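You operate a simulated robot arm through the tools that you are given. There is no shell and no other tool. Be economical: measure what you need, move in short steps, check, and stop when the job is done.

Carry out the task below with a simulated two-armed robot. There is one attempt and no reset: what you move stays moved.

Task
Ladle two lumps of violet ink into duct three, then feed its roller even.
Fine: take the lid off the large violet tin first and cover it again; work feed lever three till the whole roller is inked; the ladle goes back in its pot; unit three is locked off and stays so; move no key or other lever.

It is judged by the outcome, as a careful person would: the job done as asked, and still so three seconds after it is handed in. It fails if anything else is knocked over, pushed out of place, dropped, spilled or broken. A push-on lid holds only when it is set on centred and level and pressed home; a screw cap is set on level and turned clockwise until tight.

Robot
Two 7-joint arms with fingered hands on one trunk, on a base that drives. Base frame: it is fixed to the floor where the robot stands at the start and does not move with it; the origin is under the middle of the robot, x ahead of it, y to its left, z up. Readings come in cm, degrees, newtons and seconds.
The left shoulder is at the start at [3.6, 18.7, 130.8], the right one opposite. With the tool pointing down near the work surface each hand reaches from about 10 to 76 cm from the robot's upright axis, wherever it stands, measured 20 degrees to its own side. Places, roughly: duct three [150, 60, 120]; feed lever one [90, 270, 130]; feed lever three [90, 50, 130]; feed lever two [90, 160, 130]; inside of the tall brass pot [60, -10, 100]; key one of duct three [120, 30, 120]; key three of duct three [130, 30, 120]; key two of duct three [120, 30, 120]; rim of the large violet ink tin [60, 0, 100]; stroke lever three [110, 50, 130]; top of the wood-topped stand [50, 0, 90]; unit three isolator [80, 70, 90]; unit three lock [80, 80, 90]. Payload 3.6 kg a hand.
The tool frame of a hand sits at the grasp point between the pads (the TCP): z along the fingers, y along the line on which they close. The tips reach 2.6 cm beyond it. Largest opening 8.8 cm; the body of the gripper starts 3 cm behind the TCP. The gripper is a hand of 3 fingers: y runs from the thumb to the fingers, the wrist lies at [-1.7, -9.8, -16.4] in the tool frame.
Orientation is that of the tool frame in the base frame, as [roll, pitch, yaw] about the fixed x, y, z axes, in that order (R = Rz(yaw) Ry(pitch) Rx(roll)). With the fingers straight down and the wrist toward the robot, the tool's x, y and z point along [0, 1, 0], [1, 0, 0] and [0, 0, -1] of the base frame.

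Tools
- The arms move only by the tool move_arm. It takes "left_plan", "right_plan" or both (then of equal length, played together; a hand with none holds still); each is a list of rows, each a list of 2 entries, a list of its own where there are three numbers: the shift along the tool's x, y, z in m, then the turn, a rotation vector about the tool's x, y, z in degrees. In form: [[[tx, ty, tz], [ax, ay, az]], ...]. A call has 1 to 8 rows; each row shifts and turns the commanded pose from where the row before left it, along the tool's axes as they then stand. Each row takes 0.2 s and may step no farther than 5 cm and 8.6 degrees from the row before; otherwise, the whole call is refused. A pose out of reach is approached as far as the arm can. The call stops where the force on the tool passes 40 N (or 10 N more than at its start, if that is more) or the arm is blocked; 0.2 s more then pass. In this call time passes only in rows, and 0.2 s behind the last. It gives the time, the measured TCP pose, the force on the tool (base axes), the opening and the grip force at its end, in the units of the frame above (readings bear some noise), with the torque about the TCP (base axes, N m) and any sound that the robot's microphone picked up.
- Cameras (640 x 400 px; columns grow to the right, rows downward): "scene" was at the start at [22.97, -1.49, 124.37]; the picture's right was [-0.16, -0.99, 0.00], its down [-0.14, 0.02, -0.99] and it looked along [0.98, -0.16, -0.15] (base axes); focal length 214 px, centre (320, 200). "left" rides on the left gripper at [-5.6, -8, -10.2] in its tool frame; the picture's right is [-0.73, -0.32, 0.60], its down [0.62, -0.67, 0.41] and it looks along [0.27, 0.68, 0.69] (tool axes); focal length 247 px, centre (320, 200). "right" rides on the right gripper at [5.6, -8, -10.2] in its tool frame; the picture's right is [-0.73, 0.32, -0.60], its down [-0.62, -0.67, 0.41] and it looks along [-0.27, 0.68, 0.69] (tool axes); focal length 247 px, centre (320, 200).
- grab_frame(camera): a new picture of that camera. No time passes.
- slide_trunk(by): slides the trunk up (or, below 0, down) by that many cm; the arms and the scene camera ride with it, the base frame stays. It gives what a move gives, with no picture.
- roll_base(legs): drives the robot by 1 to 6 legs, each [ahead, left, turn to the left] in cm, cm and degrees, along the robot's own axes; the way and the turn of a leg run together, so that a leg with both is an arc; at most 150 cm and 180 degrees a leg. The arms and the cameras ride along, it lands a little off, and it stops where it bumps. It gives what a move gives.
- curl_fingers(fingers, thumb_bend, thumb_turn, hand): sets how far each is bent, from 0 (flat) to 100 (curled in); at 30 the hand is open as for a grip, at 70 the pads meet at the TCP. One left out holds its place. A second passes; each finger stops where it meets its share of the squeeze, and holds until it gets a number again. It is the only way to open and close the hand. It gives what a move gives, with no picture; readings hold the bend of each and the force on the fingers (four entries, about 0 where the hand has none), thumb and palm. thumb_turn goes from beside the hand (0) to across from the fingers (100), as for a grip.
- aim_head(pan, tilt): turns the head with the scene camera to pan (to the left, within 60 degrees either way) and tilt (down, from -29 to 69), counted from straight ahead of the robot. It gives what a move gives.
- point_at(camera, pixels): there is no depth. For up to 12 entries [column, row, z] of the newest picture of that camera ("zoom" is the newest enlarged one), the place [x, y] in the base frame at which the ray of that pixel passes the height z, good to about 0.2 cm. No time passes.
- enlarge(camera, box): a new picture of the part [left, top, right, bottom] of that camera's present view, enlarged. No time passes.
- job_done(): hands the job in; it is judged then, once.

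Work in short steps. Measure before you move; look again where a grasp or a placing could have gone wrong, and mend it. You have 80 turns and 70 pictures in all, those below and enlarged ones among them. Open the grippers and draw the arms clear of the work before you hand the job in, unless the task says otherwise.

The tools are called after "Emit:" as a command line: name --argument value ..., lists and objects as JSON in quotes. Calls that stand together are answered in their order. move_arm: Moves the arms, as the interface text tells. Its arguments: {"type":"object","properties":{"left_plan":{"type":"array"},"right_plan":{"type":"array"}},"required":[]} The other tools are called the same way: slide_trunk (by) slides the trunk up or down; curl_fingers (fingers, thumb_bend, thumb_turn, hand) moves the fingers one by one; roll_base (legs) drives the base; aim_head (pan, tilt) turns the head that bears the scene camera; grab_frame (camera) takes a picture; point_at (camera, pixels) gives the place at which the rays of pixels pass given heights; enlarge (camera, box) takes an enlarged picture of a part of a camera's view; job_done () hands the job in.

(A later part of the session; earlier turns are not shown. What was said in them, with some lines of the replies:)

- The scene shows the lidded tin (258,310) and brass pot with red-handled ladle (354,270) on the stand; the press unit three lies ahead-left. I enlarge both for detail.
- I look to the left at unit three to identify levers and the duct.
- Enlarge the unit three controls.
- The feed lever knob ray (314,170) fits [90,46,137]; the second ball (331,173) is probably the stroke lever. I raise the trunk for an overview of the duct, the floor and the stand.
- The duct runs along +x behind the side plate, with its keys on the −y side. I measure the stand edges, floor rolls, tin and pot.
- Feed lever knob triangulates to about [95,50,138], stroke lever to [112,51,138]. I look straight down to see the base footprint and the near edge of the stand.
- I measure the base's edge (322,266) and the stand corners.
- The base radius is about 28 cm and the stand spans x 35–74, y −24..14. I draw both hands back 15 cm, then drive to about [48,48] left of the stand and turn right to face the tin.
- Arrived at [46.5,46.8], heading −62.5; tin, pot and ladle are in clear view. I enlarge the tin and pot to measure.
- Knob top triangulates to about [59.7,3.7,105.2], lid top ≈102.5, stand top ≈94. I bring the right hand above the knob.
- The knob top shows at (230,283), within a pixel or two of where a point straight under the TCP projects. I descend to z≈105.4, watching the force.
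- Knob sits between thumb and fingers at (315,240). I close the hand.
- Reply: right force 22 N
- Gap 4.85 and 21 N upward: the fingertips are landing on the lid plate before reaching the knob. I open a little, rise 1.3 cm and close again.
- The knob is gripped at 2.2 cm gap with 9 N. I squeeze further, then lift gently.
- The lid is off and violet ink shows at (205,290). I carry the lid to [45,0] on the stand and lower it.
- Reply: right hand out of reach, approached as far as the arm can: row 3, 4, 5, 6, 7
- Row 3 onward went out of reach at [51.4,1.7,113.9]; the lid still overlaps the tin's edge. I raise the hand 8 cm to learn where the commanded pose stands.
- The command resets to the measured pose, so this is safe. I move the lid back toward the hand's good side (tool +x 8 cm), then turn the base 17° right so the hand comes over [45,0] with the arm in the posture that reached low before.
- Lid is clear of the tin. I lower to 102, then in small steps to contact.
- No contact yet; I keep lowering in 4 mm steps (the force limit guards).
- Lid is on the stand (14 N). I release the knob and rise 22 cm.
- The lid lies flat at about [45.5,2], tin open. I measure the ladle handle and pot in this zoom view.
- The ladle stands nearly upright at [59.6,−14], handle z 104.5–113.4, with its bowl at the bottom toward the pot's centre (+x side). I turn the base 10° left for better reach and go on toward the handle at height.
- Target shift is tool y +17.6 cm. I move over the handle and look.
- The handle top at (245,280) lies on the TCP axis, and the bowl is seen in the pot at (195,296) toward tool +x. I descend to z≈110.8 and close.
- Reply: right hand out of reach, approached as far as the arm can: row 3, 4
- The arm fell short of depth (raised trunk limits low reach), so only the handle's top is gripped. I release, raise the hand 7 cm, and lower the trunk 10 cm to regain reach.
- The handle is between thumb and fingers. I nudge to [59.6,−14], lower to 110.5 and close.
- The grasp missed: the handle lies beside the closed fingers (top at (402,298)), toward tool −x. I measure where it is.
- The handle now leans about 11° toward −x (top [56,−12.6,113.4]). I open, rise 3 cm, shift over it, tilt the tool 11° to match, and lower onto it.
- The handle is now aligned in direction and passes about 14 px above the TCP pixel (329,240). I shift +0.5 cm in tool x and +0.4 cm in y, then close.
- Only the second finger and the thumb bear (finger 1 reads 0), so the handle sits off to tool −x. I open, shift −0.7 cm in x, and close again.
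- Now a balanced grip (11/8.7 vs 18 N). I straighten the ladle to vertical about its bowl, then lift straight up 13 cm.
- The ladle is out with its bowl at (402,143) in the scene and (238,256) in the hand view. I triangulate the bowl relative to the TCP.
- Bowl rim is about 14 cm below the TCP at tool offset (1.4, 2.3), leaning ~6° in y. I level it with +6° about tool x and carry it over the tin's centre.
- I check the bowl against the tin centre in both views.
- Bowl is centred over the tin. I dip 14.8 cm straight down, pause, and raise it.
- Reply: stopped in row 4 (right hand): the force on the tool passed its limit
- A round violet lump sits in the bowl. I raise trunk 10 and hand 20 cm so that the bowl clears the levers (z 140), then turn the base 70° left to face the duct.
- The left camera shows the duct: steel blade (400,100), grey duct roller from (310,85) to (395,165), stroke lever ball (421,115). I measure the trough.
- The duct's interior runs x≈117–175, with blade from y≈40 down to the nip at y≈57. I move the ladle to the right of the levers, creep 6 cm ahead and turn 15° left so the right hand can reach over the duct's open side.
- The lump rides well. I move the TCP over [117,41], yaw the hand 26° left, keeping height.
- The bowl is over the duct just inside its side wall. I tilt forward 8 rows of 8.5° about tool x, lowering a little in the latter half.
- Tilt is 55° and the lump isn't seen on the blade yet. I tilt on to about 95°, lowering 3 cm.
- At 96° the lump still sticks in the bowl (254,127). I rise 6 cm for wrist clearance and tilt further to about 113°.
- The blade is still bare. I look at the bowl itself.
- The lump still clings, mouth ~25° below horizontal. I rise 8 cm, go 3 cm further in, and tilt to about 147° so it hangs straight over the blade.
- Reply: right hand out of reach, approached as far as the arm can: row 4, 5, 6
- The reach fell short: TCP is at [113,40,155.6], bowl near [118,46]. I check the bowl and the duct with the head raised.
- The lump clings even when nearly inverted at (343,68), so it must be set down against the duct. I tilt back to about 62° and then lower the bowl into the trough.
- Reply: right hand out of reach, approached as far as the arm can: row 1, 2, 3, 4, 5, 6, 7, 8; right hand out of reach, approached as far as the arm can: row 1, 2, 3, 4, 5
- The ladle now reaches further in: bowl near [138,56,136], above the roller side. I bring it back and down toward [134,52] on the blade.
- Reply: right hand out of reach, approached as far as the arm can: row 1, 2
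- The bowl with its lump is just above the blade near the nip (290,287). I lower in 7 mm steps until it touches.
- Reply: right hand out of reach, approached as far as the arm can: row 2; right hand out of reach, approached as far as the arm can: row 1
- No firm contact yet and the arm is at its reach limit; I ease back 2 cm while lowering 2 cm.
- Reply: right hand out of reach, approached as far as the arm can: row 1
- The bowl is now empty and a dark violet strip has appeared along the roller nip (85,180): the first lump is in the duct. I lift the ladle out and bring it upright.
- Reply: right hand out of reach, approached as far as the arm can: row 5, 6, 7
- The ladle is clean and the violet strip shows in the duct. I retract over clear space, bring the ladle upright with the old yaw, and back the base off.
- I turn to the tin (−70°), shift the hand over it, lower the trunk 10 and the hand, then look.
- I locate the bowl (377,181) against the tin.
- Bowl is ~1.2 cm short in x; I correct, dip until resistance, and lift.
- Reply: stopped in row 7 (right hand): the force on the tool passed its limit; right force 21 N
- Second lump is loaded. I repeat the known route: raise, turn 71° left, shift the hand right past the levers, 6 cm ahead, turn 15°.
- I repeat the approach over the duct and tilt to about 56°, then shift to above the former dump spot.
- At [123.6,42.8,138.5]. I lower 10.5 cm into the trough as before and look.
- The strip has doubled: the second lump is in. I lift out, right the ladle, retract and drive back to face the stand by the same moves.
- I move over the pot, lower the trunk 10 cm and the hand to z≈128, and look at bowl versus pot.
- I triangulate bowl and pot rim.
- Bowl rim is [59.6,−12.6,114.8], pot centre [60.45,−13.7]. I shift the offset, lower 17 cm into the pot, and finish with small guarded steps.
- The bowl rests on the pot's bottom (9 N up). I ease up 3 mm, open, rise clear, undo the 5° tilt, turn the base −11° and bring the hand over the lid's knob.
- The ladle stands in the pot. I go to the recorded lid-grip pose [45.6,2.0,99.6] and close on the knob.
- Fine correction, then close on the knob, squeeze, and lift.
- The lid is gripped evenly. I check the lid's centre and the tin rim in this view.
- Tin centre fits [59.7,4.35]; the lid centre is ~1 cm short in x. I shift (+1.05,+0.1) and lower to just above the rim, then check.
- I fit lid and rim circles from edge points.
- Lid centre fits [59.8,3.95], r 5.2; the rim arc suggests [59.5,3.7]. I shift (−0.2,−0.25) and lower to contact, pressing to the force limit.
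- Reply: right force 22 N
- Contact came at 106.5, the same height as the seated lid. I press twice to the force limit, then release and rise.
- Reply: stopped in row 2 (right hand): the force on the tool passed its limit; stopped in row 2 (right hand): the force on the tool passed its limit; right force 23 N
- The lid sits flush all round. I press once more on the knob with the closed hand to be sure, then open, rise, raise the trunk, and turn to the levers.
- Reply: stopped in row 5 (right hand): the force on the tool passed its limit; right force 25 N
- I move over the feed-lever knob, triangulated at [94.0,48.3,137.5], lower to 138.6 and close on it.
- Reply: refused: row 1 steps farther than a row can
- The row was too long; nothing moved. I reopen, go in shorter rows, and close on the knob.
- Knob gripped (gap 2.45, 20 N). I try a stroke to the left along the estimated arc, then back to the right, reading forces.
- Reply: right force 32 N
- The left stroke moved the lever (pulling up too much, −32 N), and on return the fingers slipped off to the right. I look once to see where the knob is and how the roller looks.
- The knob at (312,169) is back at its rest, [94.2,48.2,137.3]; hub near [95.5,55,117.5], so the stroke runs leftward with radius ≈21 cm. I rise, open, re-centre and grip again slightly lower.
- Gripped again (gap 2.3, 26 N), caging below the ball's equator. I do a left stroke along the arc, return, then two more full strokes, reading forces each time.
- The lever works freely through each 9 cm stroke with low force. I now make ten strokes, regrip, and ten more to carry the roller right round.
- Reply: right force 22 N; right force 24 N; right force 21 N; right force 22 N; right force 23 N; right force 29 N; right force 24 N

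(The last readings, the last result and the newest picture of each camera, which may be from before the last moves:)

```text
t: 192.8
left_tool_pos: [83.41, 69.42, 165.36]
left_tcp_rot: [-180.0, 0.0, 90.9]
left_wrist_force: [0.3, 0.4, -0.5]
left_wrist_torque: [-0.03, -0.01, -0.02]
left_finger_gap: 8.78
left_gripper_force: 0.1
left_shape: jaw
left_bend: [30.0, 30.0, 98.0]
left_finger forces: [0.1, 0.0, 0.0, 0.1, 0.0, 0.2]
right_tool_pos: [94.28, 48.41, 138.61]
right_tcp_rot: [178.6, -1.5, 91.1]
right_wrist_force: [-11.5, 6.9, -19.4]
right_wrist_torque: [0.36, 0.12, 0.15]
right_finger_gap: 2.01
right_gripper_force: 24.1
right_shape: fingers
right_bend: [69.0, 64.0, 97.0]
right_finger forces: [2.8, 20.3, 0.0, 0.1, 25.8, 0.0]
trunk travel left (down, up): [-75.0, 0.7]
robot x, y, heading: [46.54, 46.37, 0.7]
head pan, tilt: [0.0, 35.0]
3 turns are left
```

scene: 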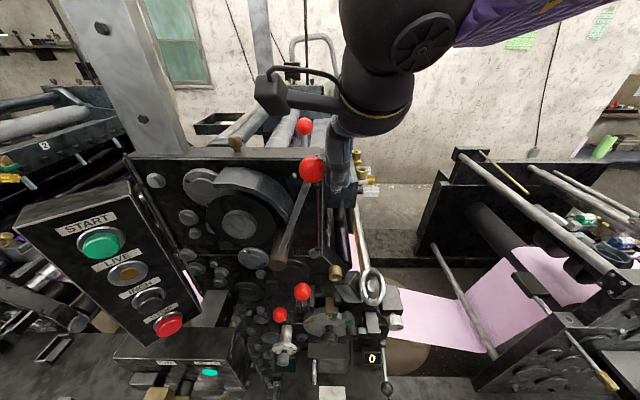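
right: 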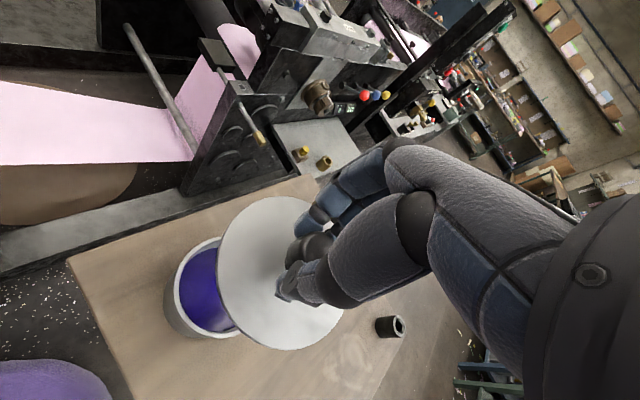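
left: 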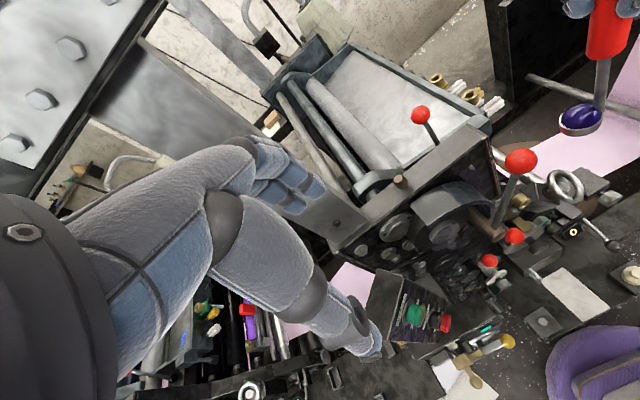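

Thirteen strokes done, grip holding. I now try longer strokes (to ~−13° and ~−21°) in separate out-and-back calls to use the lever's full travel, plus more regular ones.

Emit:
move_arm --right_plan '[[[0.0264, 0, -0.006], [0, 0, 0]], [[0.0292, 0, -0.0026], [0, 0, 0]], [[0.0294, 0, 0.0015], [0, 0, 0]], [[0.0291, 0, 0.0046], [0, 0, 0]]]'

Emit:
move_arm --right_plan '[[[-0.0291, 0, -0.0046], [0, 0, 0]], [[-0.0294, 0, -0.0015], [0, 0, 0]], [[-0.0292, 0, 0.0026], [0, 0, 0]], [[-0.0264, 0, 0.006], [0, 0, 0]]]'

Emit:
move_arm --right_plan '[[[0.0264, 0, -0.006], [0, 0, 0]], [[0.0292, 0, -0.0026], [0, 0, 0]], [[0.0294, 0, 0.0015], [0, 0, 0]], [[0.0291, 0, 0.0046], [0, 0, 0]]]'

Emit:
move_arm --right_plan '[[[-0.0291, 0, -0.0046], [0, 0, 0]], [[-0.0294, 0, -0.0015], [0, 0, 0]], [[-0.0292, 0, 0.0026], [0, 0, 0]], [[-0.0264, 0, 0.006], [0, 0, 0]]]'

Emit:
move_arm --right_plan '[[[0.0264, 0, -0.006], [0, 0, 0]], [[0.0292, 0, -0.0026], [0, 0, 0]], [[0.0294, 0, 0.0015], [0, 0, 0]], [[0.0291, 0, 0.0046], [0, 0, 0]], [[0.0281, 0, 0.0086], [0, 0, 0]]]'

Emit:
move_arm --right_plan '[[[-0.0281, 0, -0.0086], [0, 0, 0]], [[-0.0291, 0, -0.0046], [0, 0, 0]], [[-0.0294, 0, -0.0015], [0, 0, 0]], [[-0.0292, 0, 0.0026], [0, 0, 0]], [[-0.0264, 0, 0.006], [0, 0, 0]]]'

```text
t: 193.8
left_tool_pos: [83.4, 69.02, 165.44]
left_tcp_rot: [-179.9, 0.0, 90.7]
left_wrist_force: [0.1, 0.0, 0.4]
left_wrist_torque: [-0.01, -0.02, 0.05]
left_finger_gap: 8.79
left_gripper_force: 0.1
left_shape: jaw
left_bend: [30.0, 30.0, 98.0]
left_finger forces: [0.1, 0.1, 0.0, 0.0, 0.1, 0.1]
right_tool_pos: [94.46, 59.4, 139.01]
right_tcp_rot: [178.4, -1.1, 90.7]
right_wrist_force: [-11.7, -14.5, -25.2]
right_wrist_torque: [-0.34, -0.28, -0.05]
right_finger_gap: 2.05
right_gripper_force: 28.5
right_shape: fingers
right_bend: [69.0, 62.0, 97.0]
right_finger forces: [4.4, 22.3, 0.0, 0.0, 29.5, 0.0]
trunk travel left (down, up): [-75.0, 0.7]
robot x, y, heading: [46.15, 46.58, 0.5]
head pan, tilt: [0.0, 35.0]
```

```text
t: 194.8
left_tool_pos: [83.7, 69.47, 165.3]
left_tcp_rot: [-179.9, 0.1, 90.9]
left_wrist_force: [-0.2, 1.0, -1.0]
left_wrist_torque: [0.04, -0.03, -0.02]
left_finger_gap: 8.77
left_gripper_force: 0.1
left_shape: jaw
left_bend: [30.0, 30.0, 98.0]
left_finger forces: [0.0, 0.0, 0.0, 0.0, 0.0, 0.0]
right_tool_pos: [94.35, 48.5, 138.51]
right_tcp_rot: [178.6, -1.5, 91.2]
right_wrist_force: [-10.3, 9.0, -21.6]
right_wrist_torque: [0.45, 0.15, 0.14]
right_finger_gap: 1.98
right_gripper_force: 24.2
right_shape: fingers
right_bend: [68.0, 65.0, 97.0]
right_finger forces: [0.8, 23.1, 0.0, 0.1, 24.1, 0.0]
trunk travel left (down, up): [-75.0, 0.7]
robot x, y, heading: [46.2, 46.21, 1.1]
head pan, tilt: [0.0, 35.0]
```

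```text
t: 195.8
left_tool_pos: [83.41, 69.15, 165.31]
left_tcp_rot: [-179.9, 0.1, 90.8]
left_wrist_force: [-0.4, 0.0, 0.3]
left_wrist_torque: [0.02, 0.0, -0.02]
left_finger_gap: 8.77
left_gripper_force: 0.1
left_shape: jaw
left_bend: [30.0, 30.0, 98.0]
left_finger forces: [0.0, 0.0, 0.0, 0.0, 0.0, 0.1]
right_tool_pos: [94.46, 59.32, 139.02]
right_tcp_rot: [178.5, -1.1, 90.8]
right_wrist_force: [-9.9, -10.8, -27.8]
right_wrist_torque: [-0.38, -0.38, -0.06]
right_finger_gap: 2.05
right_gripper_force: 27.7
right_shape: fingers
right_bend: [69.0, 62.0, 96.0]
right_finger forces: [5.6, 20.9, 0.0, 0.1, 29.1, 0.1]
trunk travel left (down, up): [-75.0, 0.7]
robot x, y, heading: [46.56, 46.49, 0.9]
head pan, tilt: [0.0, 35.0]
```

```text
t: 196.8
left_tool_pos: [83.26, 69.3, 165.38]
left_tcp_rot: [-180.0, 0.0, 91.0]
left_wrist_force: [0.4, -0.8, -0.1]
left_wrist_torque: [0.03, 0.06, -0.01]
left_finger_gap: 8.78
left_gripper_force: 0.1
left_shape: jaw
left_bend: [30.0, 30.0, 98.0]
left_finger forces: [0.1, 0.1, 0.0, 0.0, 0.0, 0.0]
right_tool_pos: [94.51, 48.63, 138.58]
right_tcp_rot: [178.5, -1.6, 91.1]
right_wrist_force: [-17.3, 6.3, -16.5]
right_wrist_torque: [0.39, 0.24, 0.1]
right_finger_gap: 2.03
right_gripper_force: 24.5
right_shape: fingers
right_bend: [69.0, 64.0, 96.0]
right_finger forces: [0.3, 20.3, 0.1, 0.0, 28.0, 0.1]
trunk travel left (down, up): [-75.0, 0.7]
robot x, y, heading: [46.24, 46.22, 0.7]
head pan, tilt: [0.0, 35.0]
```

```text
t: 198.0
left_tool_pos: [83.64, 69.59, 165.33]
left_tcp_rot: [-179.8, 0.1, 91.0]
left_wrist_force: [-0.6, -0.4, -0.6]
left_wrist_torque: [-0.04, 0.01, 0.02]
left_finger_gap: 8.78
left_gripper_force: 0.1
left_shape: jaw
left_bend: [30.0, 30.0, 98.0]
left_finger forces: [0.1, 0.1, 0.0, 0.0, 0.0, 0.0]
right_tool_pos: [94.71, 62.93, 138.45]
right_tcp_rot: [178.2, -1.5, 91.0]
right_wrist_force: [0.6, 0.4, -0.3]
right_wrist_torque: [-0.01, -0.01, -0.03]
right_finger_gap: 0.01
right_gripper_force: 0.1
right_shape: fingers
right_bend: [73.0, 76.0, 100.0]
right_finger forces: [0.0, 0.1, 0.0, 0.0, 0.1, 0.2]
trunk travel left (down, up): [-75.0, 0.7]
robot x, y, heading: [46.03, 46.41, 1.2]
head pan, tilt: [0.0, 35.0]
```

```text
t: 199.1
left_tool_pos: [83.69, 69.86, 165.17]
left_tcp_rot: [-179.8, 0.1, 91.0]
left_wrist_force: [-0.3, 0.3, 0.2]
left_wrist_torque: [0.0, 0.0, 0.03]
left_finger_gap: 8.75
left_gripper_force: 0.0
left_shape: jaw
left_bend: [30.0, 30.0, 98.0]
left_finger forces: [0.0, 0.1, 0.0, 0.0, 0.0, 0.0]
right_tool_pos: [94.6, 50.92, 139.31]
right_tcp_rot: [178.0, -2.9, 92.4]
right_wrist_force: [5.5, 9.2, -1.1]
right_wrist_torque: [0.19, -0.05, 0.09]
right_finger_gap: 0.02
right_gripper_force: 5.9
right_shape: fingers
right_bend: [73.0, 76.0, 100.0]
right_finger forces: [0.0, 12.1, 0.0, 0.0, 0.0, 0.1]
trunk travel left (down, up): [-75.0, 0.7]
robot x, y, heading: [46.28, 46.83, 0.7]
head pan, tilt: [0.0, 35.0]
stopped in row 5 (right hand): the force on the tool passed its limit (the readings are from after the stop); the commanded pose is now the measured one
2 turns are left
```

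The lever's left limit is at about y 59 (full stroke ≈10.5 cm), and the hand has returned the lever to rest. I regrip, make eight full strokes, then open, rise and draw the arm back.

Emit:
move_arm --right_plan '[[[0.004, 0, -0.02], [0, 0, 0]], [[0, 0, -0.04], [0, 0, 0]], [[0, 0, -0.04], [0, 1.5, 0]]]'

Emit:
curl_fingers --hand "right" --fingers 30 --thumb_bend 30 --thumb_turn 98

Emit:
move_arm --right_plan '[[[-0.014, 0, 0], [0, 0, 0]], [[-0.014, 0, 0], [0, 0, 0]], [[0, 0, 0.04], [0, 0, 0]], [[0, 0, 0.04], [0, 0, 0]], [[0, 0, 0.026], [0, 0, 0]]]'

Emit:
curl_fingers --hand "right" --fingers 85 --thumb_bend 80

Emit:
move_arm --right_plan '[[[0.0264, 0, -0.005], [0, 0, 0]], [[0.0292, 0, -0.0026], [0, 0, 0]], [[0.0294, 0, 0.0015], [0, 0, 0]], [[0.017, 0, 0.0026], [0, 0, 0]], [[-0.017, 0, -0.0026], [0, 0, 0]], [[-0.0294, 0, -0.0015], [0, 0, 0]], [[-0.0292, 0, 0.0026], [0, 0, 0]], [[-0.0264, 0, 0.005], [0, 0, 0]]]'

Emit:
move_arm --right_plan '[[[0.0264, 0, -0.005], [0, 0, 0]], [[0.0292, 0, -0.0026], [0, 0, 0]], [[0.0294, 0, 0.0015], [0, 0, 0]], [[0.017, 0, 0.0026], [0, 0, 0]], [[-0.017, 0, -0.0026], [0, 0, 0]], [[-0.0294, 0, -0.0015], [0, 0, 0]], [[-0.0292, 0, 0.0026], [0, 0, 0]], [[-0.0264, 0, 0.005], [0, 0, 0]]]'

Emit:
move_arm --right_plan '[[[0.0264, 0, -0.005], [0, 0, 0]], [[0.0292, 0, -0.0026], [0, 0, 0]], [[0.0294, 0, 0.0015], [0, 0, 0]], [[0.017, 0, 0.0026], [0, 0, 0]], [[-0.017, 0, -0.0026], [0, 0, 0]], [[-0.0294, 0, -0.0015], [0, 0, 0]], [[-0.0292, 0, 0.0026], [0, 0, 0]], [[-0.0264, 0, 0.005], [0, 0, 0]]]'

Emit:
move_arm --right_plan '[[[0.0264, 0, -0.005], [0, 0, 0]], [[0.0292, 0, -0.0026], [0, 0, 0]], [[0.0294, 0, 0.0015], [0, 0, 0]], [[0.017, 0, 0.0026], [0, 0, 0]], [[-0.017, 0, -0.0026], [0, 0, 0]], [[-0.0294, 0, -0.0015], [0, 0, 0]], [[-0.0292, 0, 0.0026], [0, 0, 0]], [[-0.0264, 0, 0.005], [0, 0, 0]]]'

Emit:
move_arm --right_plan '[[[0.0264, 0, -0.005], [0, 0, 0]], [[0.0292, 0, -0.0026], [0, 0, 0]], [[0.0294, 0, 0.0015], [0, 0, 0]], [[0.017, 0, 0.0026], [0, 0, 0]], [[-0.017, 0, -0.0026], [0, 0, 0]], [[-0.0294, 0, -0.0015], [0, 0, 0]], [[-0.0292, 0, 0.0026], [0, 0, 0]], [[-0.0264, 0, 0.005], [0, 0, 0]]]'

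Emit:
move_arm --right_plan '[[[0.0264, 0, -0.005], [0, 0, 0]], [[0.0292, 0, -0.0026], [0, 0, 0]], [[0.0294, 0, 0.0015], [0, 0, 0]], [[0.017, 0, 0.0026], [0, 0, 0]], [[-0.017, 0, -0.0026], [0, 0, 0]], [[-0.0294, 0, -0.0015], [0, 0, 0]], [[-0.0292, 0, 0.0026], [0, 0, 0]], [[-0.0264, 0, 0.005], [0, 0, 0]]]'

Emit:
move_arm --right_plan '[[[0.0264, 0, -0.005], [0, 0, 0]], [[0.0292, 0, -0.0026], [0, 0, 0]], [[0.0294, 0, 0.0015], [0, 0, 0]], [[0.017, 0, 0.0026], [0, 0, 0]], [[-0.017, 0, -0.0026], [0, 0, 0]], [[-0.0294, 0, -0.0015], [0, 0, 0]], [[-0.0292, 0, 0.0026], [0, 0, 0]], [[-0.0264, 0, 0.005], [0, 0, 0]]]'

Emit:
move_arm --right_plan '[[[0.0264, 0, -0.005], [0, 0, 0]], [[0.0292, 0, -0.0026], [0, 0, 0]], [[0.0294, 0, 0.0015], [0, 0, 0]], [[0.017, 0, 0.0026], [0, 0, 0]], [[-0.017, 0, -0.0026], [0, 0, 0]], [[-0.0294, 0, -0.0015], [0, 0, 0]], [[-0.0292, 0, 0.0026], [0, 0, 0]], [[-0.0264, 0, 0.005], [0, 0, 0]]]'

Emit:
curl_fingers --hand "right" --fingers 30 --thumb_bend 30

```text
t: 199.9
left_tool_pos: [83.57, 69.18, 165.31]
left_tcp_rot: [-179.9, 0.0, 91.0]
left_wrist_force: [-0.2, 0.5, -0.8]
left_wrist_torque: [0.01, 0.04, 0.01]
left_finger_gap: 8.81
left_gripper_force: 0.1
left_shape: jaw
left_bend: [30.0, 30.0, 98.0]
left_finger forces: [0.0, 0.0, 0.0, 0.0, 0.0, 0.0]
right_tool_pos: [94.17, 50.37, 149.18]
right_tcp_rot: [178.0, -4.3, 92.2]
right_wrist_force: [0.3, -0.1, 0.0]
right_wrist_torque: [0.0, -0.03, -0.02]
right_finger_gap: 0.01
right_gripper_force: 0.0
right_shape: fingers
right_bend: [73.0, 76.0, 100.0]
right_finger forces: [0.1, 0.1, 0.0, 0.0, 0.0, 0.0]
trunk travel left (down, up): [-75.0, 0.7]
robot x, y, heading: [46.64, 46.6, 1.1]
head pan, tilt: [0.0, 35.0]
```

```text
t: 200.9
left_tool_pos: [83.53, 69.33, 165.32]
left_tcp_rot: [-179.8, 0.0, 91.0]
left_wrist_force: [-0.2, 0.1, 0.1]
left_wrist_torque: [0.02, 0.0, 0.0]
left_finger_gap: 8.78
left_gripper_force: 0.1
left_shape: jaw
left_bend: [30.0, 30.0, 98.0]
left_finger forces: [0.0, 0.1, 0.1, 0.0, 0.0, 0.1]
right_tool_pos: [93.98, 50.29, 149.11]
right_tcp_rot: [177.9, -4.4, 92.2]
right_wrist_force: [0.2, 0.2, 0.4]
right_wrist_torque: [0.0, 0.0, 0.02]
right_finger_gap: 8.83
right_gripper_force: 0.0
right_shape: fingers
right_bend: [30.0, 30.0, 96.0]
right_finger forces: [0.0, 0.0, 0.1, 0.1, 0.1, 0.0]
trunk travel left (down, up): [-75.0, 0.7]
robot x, y, heading: [46.41, 46.57, 1.2]
head pan, tilt: [0.0, 35.0]
```

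```text
t: 202.1
left_tool_pos: [83.48, 69.35, 165.38]
left_tcp_rot: [-179.9, 0.0, 91.0]
left_wrist_force: [-0.1, 0.2, -0.4]
left_wrist_torque: [-0.01, 0.06, 0.0]
left_finger_gap: 8.81
left_gripper_force: 0.0
left_shape: jaw
left_bend: [30.0, 30.0, 98.0]
left_finger forces: [0.0, 0.0, 0.1, 0.0, 0.0, 0.0]
right_tool_pos: [94.63, 48.09, 138.45]
right_tcp_rot: [177.9, -4.4, 92.3]
right_wrist_force: [-0.2, 0.0, 0.3]
right_wrist_torque: [-0.03, 0.0, 0.0]
right_finger_gap: 8.82
right_gripper_force: 0.0
right_shape: fingers
right_bend: [30.0, 30.0, 96.0]
right_finger forces: [0.0, 0.0, 0.0, 0.0, 0.0, 0.0]
trunk travel left (down, up): [-75.0, 0.7]
robot x, y, heading: [46.28, 46.5, 1.2]
head pan, tilt: [0.0, 35.0]
```

```text
t: 203.1
left_tool_pos: [83.42, 69.53, 165.3]
left_tcp_rot: [-179.9, 0.2, 90.9]
left_wrist_force: [0.0, -0.1, 0.0]
left_wrist_torque: [0.01, -0.02, 0.0]
left_finger_gap: 8.79
left_gripper_force: 0.0
left_shape: jaw
left_bend: [30.0, 30.0, 98.0]
left_finger forces: [0.1, 0.2, 0.1, 0.0, 0.1, 0.0]
right_tool_pos: [94.53, 48.38, 138.29]
right_tcp_rot: [178.2, -4.3, 92.5]
right_wrist_force: [-11.4, 5.9, -16.1]
right_wrist_torque: [0.05, -0.06, 0.06]
right_finger_gap: 1.94
right_gripper_force: 26.1
right_shape: fingers
right_bend: [71.0, 63.0, 98.0]
right_finger forces: [10.1, 12.8, 0.0, 0.1, 30.0, 0.1]
trunk travel left (down, up): [-75.0, 0.7]
robot x, y, heading: [46.27, 46.35, 1.1]
head pan, tilt: [0.0, 35.0]
```

```text
t: 204.9
left_tool_pos: [83.69, 69.6, 165.25]
left_tcp_rot: [-179.8, 0.1, 91.0]
left_wrist_force: [0.3, 0.6, 0.0]
left_wrist_torque: [0.02, 0.04, -0.01]
left_finger_gap: 8.76
left_gripper_force: 0.0
left_shape: jaw
left_bend: [30.0, 30.0, 98.0]
left_finger forces: [0.0, 0.0, 0.0, 0.1, 0.0, 0.0]
right_tool_pos: [94.33, 48.4, 138.44]
right_tcp_rot: [178.5, -4.4, 92.6]
right_wrist_force: [-7.9, 12.2, -29.0]
right_wrist_torque: [0.39, -0.11, 0.15]
right_finger_gap: 2.05
right_gripper_force: 27.1
right_shape: fingers
right_bend: [69.0, 64.0, 98.0]
right_finger forces: [8.8, 19.3, 0.0, 0.0, 25.8, 0.0]
trunk travel left (down, up): [-75.0, 0.7]
robot x, y, heading: [46.22, 46.77, 1.2]
head pan, tilt: [0.0, 35.0]
```

```text
t: 206.7
left_tool_pos: [83.44, 69.51, 165.37]
left_tcp_rot: [-179.9, 0.1, 91.0]
left_wrist_force: [0.1, 0.5, 0.0]
left_wrist_torque: [0.03, 0.02, 0.0]
left_finger_gap: 8.79
left_gripper_force: 0.0
left_shape: jaw
left_bend: [30.0, 30.0, 98.0]
left_finger forces: [0.0, 0.0, 0.0, 0.0, 0.1, 0.1]
right_tool_pos: [94.48, 48.22, 138.39]
right_tcp_rot: [178.2, -4.6, 92.5]
right_wrist_force: [-14.7, 8.4, -20.1]
right_wrist_torque: [0.39, 0.04, 0.2]
right_finger_gap: 2.05
right_gripper_force: 27.0
right_shape: fingers
right_bend: [69.0, 64.0, 98.0]
right_finger forces: [6.6, 17.1, 0.0, 0.0, 29.5, 0.0]
trunk travel left (down, up): [-75.0, 0.7]
robot x, y, heading: [46.36, 46.71, 1.0]
head pan, tilt: [0.0, 35.0]
```

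```text
t: 208.5
left_tool_pos: [83.47, 69.49, 165.3]
left_tcp_rot: [-179.9, 0.0, 91.1]
left_wrist_force: [0.0, -0.2, 0.0]
left_wrist_torque: [-0.01, 0.01, 0.01]
left_finger_gap: 8.79
left_gripper_force: 0.1
left_shape: jaw
left_bend: [30.0, 30.0, 98.0]
left_finger forces: [0.0, 0.0, 0.0, 0.0, 0.0, 0.0]
right_tool_pos: [94.38, 48.21, 138.49]
right_tcp_rot: [178.1, -4.4, 92.5]
right_wrist_force: [-11.2, 8.1, -18.4]
right_wrist_torque: [0.39, 0.1, 0.15]
right_finger_gap: 2.08
right_gripper_force: 25.4
right_shape: fingers
right_bend: [69.0, 64.0, 98.0]
right_finger forces: [4.8, 19.1, 0.0, 0.1, 26.4, 0.0]
trunk travel left (down, up): [-75.0, 0.7]
robot x, y, heading: [46.33, 46.74, 1.0]
head pan, tilt: [0.0, 35.0]
```

```text
t: 210.3
left_tool_pos: [83.56, 69.42, 165.38]
left_tcp_rot: [-179.9, 0.0, 91.0]
left_wrist_force: [1.1, 0.1, 0.2]
left_wrist_torque: [-0.03, 0.06, -0.03]
left_finger_gap: 8.77
left_gripper_force: 0.0
left_shape: jaw
left_bend: [30.0, 30.0, 98.0]
left_finger forces: [0.0, 0.0, 0.1, 0.1, 0.1, 0.0]
right_tool_pos: [94.36, 48.34, 138.5]
right_tcp_rot: [178.2, -4.5, 92.5]
right_wrist_force: [-6.2, 7.4, -16.8]
right_wrist_torque: [0.34, 0.11, 0.16]
right_finger_gap: 2.05
right_gripper_force: 24.5
right_shape: fingers
right_bend: [68.0, 65.0, 98.0]
right_finger forces: [3.4, 21.9, 0.1, 0.0, 24.0, 0.1]
trunk travel left (down, up): [-75.0, 0.7]
robot x, y, heading: [46.51, 46.23, 0.9]
head pan, tilt: [0.0, 35.0]
```

```text
t: 212.1
left_tool_pos: [83.38, 69.39, 165.32]
left_tcp_rot: [-179.9, -0.1, 91.1]
left_wrist_force: [-0.7, 0.3, 0.7]
left_wrist_torque: [0.02, 0.0, -0.01]
left_finger_gap: 8.79
left_gripper_force: 0.1
left_shape: jaw
left_bend: [30.0, 30.0, 98.0]
left_finger forces: [0.0, 0.0, 0.0, 0.0, 0.1, 0.1]
right_tool_pos: [94.38, 48.55, 138.66]
right_tcp_rot: [178.2, -4.4, 92.5]
right_wrist_force: [-13.6, 7.3, -19.0]
right_wrist_torque: [0.34, 0.16, 0.16]
right_finger_gap: 2.04
right_gripper_force: 25.0
right_shape: fingers
right_bend: [69.0, 64.0, 98.0]
right_finger forces: [4.1, 19.4, 0.0, 0.1, 27.6, 0.1]
trunk travel left (down, up): [-75.0, 0.7]
robot x, y, heading: [46.46, 46.76, 0.9]
head pan, tilt: [0.0, 35.0]
```

```text
t: 213.9
left_tool_pos: [83.53, 69.5, 165.45]
left_tcp_rot: [-179.9, 0.0, 90.9]
left_wrist_force: [-0.3, 0.4, 0.3]
left_wrist_torque: [0.02, 0.02, 0.02]
left_finger_gap: 8.77
left_gripper_force: 0.0
left_shape: jaw
left_bend: [30.0, 30.0, 98.0]
left_finger forces: [0.0, 0.1, 0.0, 0.0, 0.0, 0.0]
right_tool_pos: [94.5, 48.52, 138.75]
right_tcp_rot: [178.2, -4.6, 92.6]
right_wrist_force: [-13.2, 9.4, -22.8]
right_wrist_torque: [0.38, 0.1, 0.21]
right_finger_gap: 2.11
right_gripper_force: 27.0
right_shape: fingers
right_bend: [69.0, 63.0, 97.0]
right_finger forces: [5.3, 19.9, 0.0, 0.0, 28.5, 0.1]
trunk travel left (down, up): [-75.0, 0.7]
robot x, y, heading: [46.56, 46.32, 0.8]
head pan, tilt: [0.0, 35.0]
```

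```text
t: 215.7
left_tool_pos: [83.41, 69.43, 165.32]
left_tcp_rot: [-179.9, 0.0, 91.0]
left_wrist_force: [-0.8, -0.8, -0.6]
left_wrist_torque: [0.0, -0.02, 0.03]
left_finger_gap: 8.79
left_gripper_force: 0.0
left_shape: jaw
left_bend: [30.0, 30.0, 98.0]
left_finger forces: [0.0, 0.0, 0.1, 0.0, 0.0, 0.1]
right_tool_pos: [94.33, 48.81, 138.73]
right_tcp_rot: [178.3, -4.4, 92.6]
right_wrist_force: [-10.5, 8.8, -23.3]
right_wrist_torque: [0.38, 0.08, 0.14]
right_finger_gap: 2.12
right_gripper_force: 26.1
right_shape: fingers
right_bend: [68.0, 64.0, 97.0]
right_finger forces: [4.9, 20.6, 0.1, 0.0, 26.4, 0.1]
trunk travel left (down, up): [-75.0, 0.7]
robot x, y, heading: [46.24, 46.17, 1.0]
head pan, tilt: [0.0, 35.0]
```

```text
t: 217.5
left_tool_pos: [83.27, 69.21, 165.42]
left_tcp_rot: [-180.0, 0.0, 91.0]
left_wrist_force: [0.2, -0.2, -0.2]
left_wrist_torque: [-0.01, 0.01, 0.01]
left_finger_gap: 8.8
left_gripper_force: 0.1
left_shape: jaw
left_bend: [30.0, 30.0, 98.0]
left_finger forces: [0.0, 0.0, 0.0, 0.1, 0.1, 0.0]
right_tool_pos: [94.41, 48.57, 138.6]
right_tcp_rot: [178.0, -4.5, 92.5]
right_wrist_force: [-13.4, 5.7, -11.7]
right_wrist_torque: [0.33, 0.24, 0.18]
right_finger_gap: 2.09
right_gripper_force: 24.8
right_shape: fingers
right_bend: [69.0, 63.0, 98.0]
right_finger forces: [2.6, 19.5, 0.1, 0.0, 27.2, 0.0]
trunk travel left (down, up): [-75.0, 0.7]
robot x, y, heading: [46.51, 47.02, 1.1]
head pan, tilt: [0.0, 35.0]
```

```text
t: 218.5
left_tool_pos: [83.6, 69.4, 165.22]
left_tcp_rot: [-179.8, 0.0, 91.0]
left_wrist_force: [0.6, 0.3, -0.2]
left_wrist_torque: [0.0, 0.0, 0.0]
left_finger_gap: 8.79
left_gripper_force: 0.1
left_shape: jaw
left_bend: [30.0, 30.0, 98.0]
left_finger forces: [0.1, 0.0, 0.1, 0.1, 0.0, 0.1]
right_tool_pos: [94.85, 48.43, 138.5]
right_tcp_rot: [177.9, -4.4, 92.3]
right_wrist_force: [-0.4, 0.6, -0.8]
right_wrist_torque: [-0.04, -0.01, 0.01]
right_finger_gap: 8.78
right_gripper_force: 0.0
right_shape: fingers
right_bend: [30.0, 30.0, 96.0]
right_finger forces: [0.0, 0.0, 0.0, 0.0, 0.1, 0.0]
trunk travel left (down, up): [-75.0, 0.7]
robot x, y, heading: [46.49, 46.75, 0.8]
head pan, tilt: [0.0, 35.0]
```

Emit:
move_arm --right_plan '[[[0, 0, -0.04], [0, 0, 0]], [[0, 0, -0.05], [0, 0, 0]], [[0, 0, -0.05], [0, 0, 0]], [[0, -0.04, 0], [0, 0, 0]], [[0, -0.05, 0], [0, 0, 0]], [[0, -0.05, 0], [0, 0, 0]]]'

```text
t: 219.9
left_tool_pos: [83.42, 69.37, 165.39]
left_tcp_rot: [-179.8, 0.0, 91.0]
left_wrist_force: [0.4, 0.0, 0.4]
left_wrist_torque: [-0.01, 0.0, 0.04]
left_finger_gap: 8.8
left_gripper_force: 0.2
left_shape: jaw
left_bend: [30.0, 30.0, 98.0]
left_finger forces: [0.0, 0.0, 0.1, 0.0, 0.0, 0.1]
right_tool_pos: [80.02, 46.94, 152.03]
right_tcp_rot: [177.8, -4.3, 92.3]
right_wrist_force: [0.4, -1.2, -0.2]
right_wrist_torque: [-0.03, 0.01, -0.01]
right_finger_gap: 8.83
right_gripper_force: 0.0
right_shape: fingers
right_bend: [30.0, 30.0, 96.0]
right_finger forces: [0.0, 0.0, 0.0, 0.0, 0.0, 0.0]
trunk travel left (down, up): [-75.0, 0.7]
robot x, y, heading: [46.74, 46.8, 1.1]
head pan, tilt: [0.0, 35.0]
1 turns are left
```

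Eight full strokes are done with the grip holding throughout. The lever is back at rest, both hands are open and the arms are drawn clear, so I hand the job in.

Emit:
job_done

```text
The job is handed in.
```

I handed the job in with every step carried out, but I couldn't confirm by eye that the roller is fully inked, because I had no pictures left after the main lever strokes.

- **Ink:** two lumps of violet ink are in duct three. After each one the ladle came out empty and the violet strip along the roller grew.
- **Tin:** the lid is back on the large violet tin and looked flush. I then pressed it down once more.
- **Ladle:** it is standing in its brass pot.
- **Feed lever three:** I worked it about 25 strokes, ten of them close to its full travel, and left it at rest. Twice my grip slipped off the ball and I took hold again.
- **Everything else:** I didn't touch the isolator, the lock, the keys or any other lever. Both hands are open and clear of the work.
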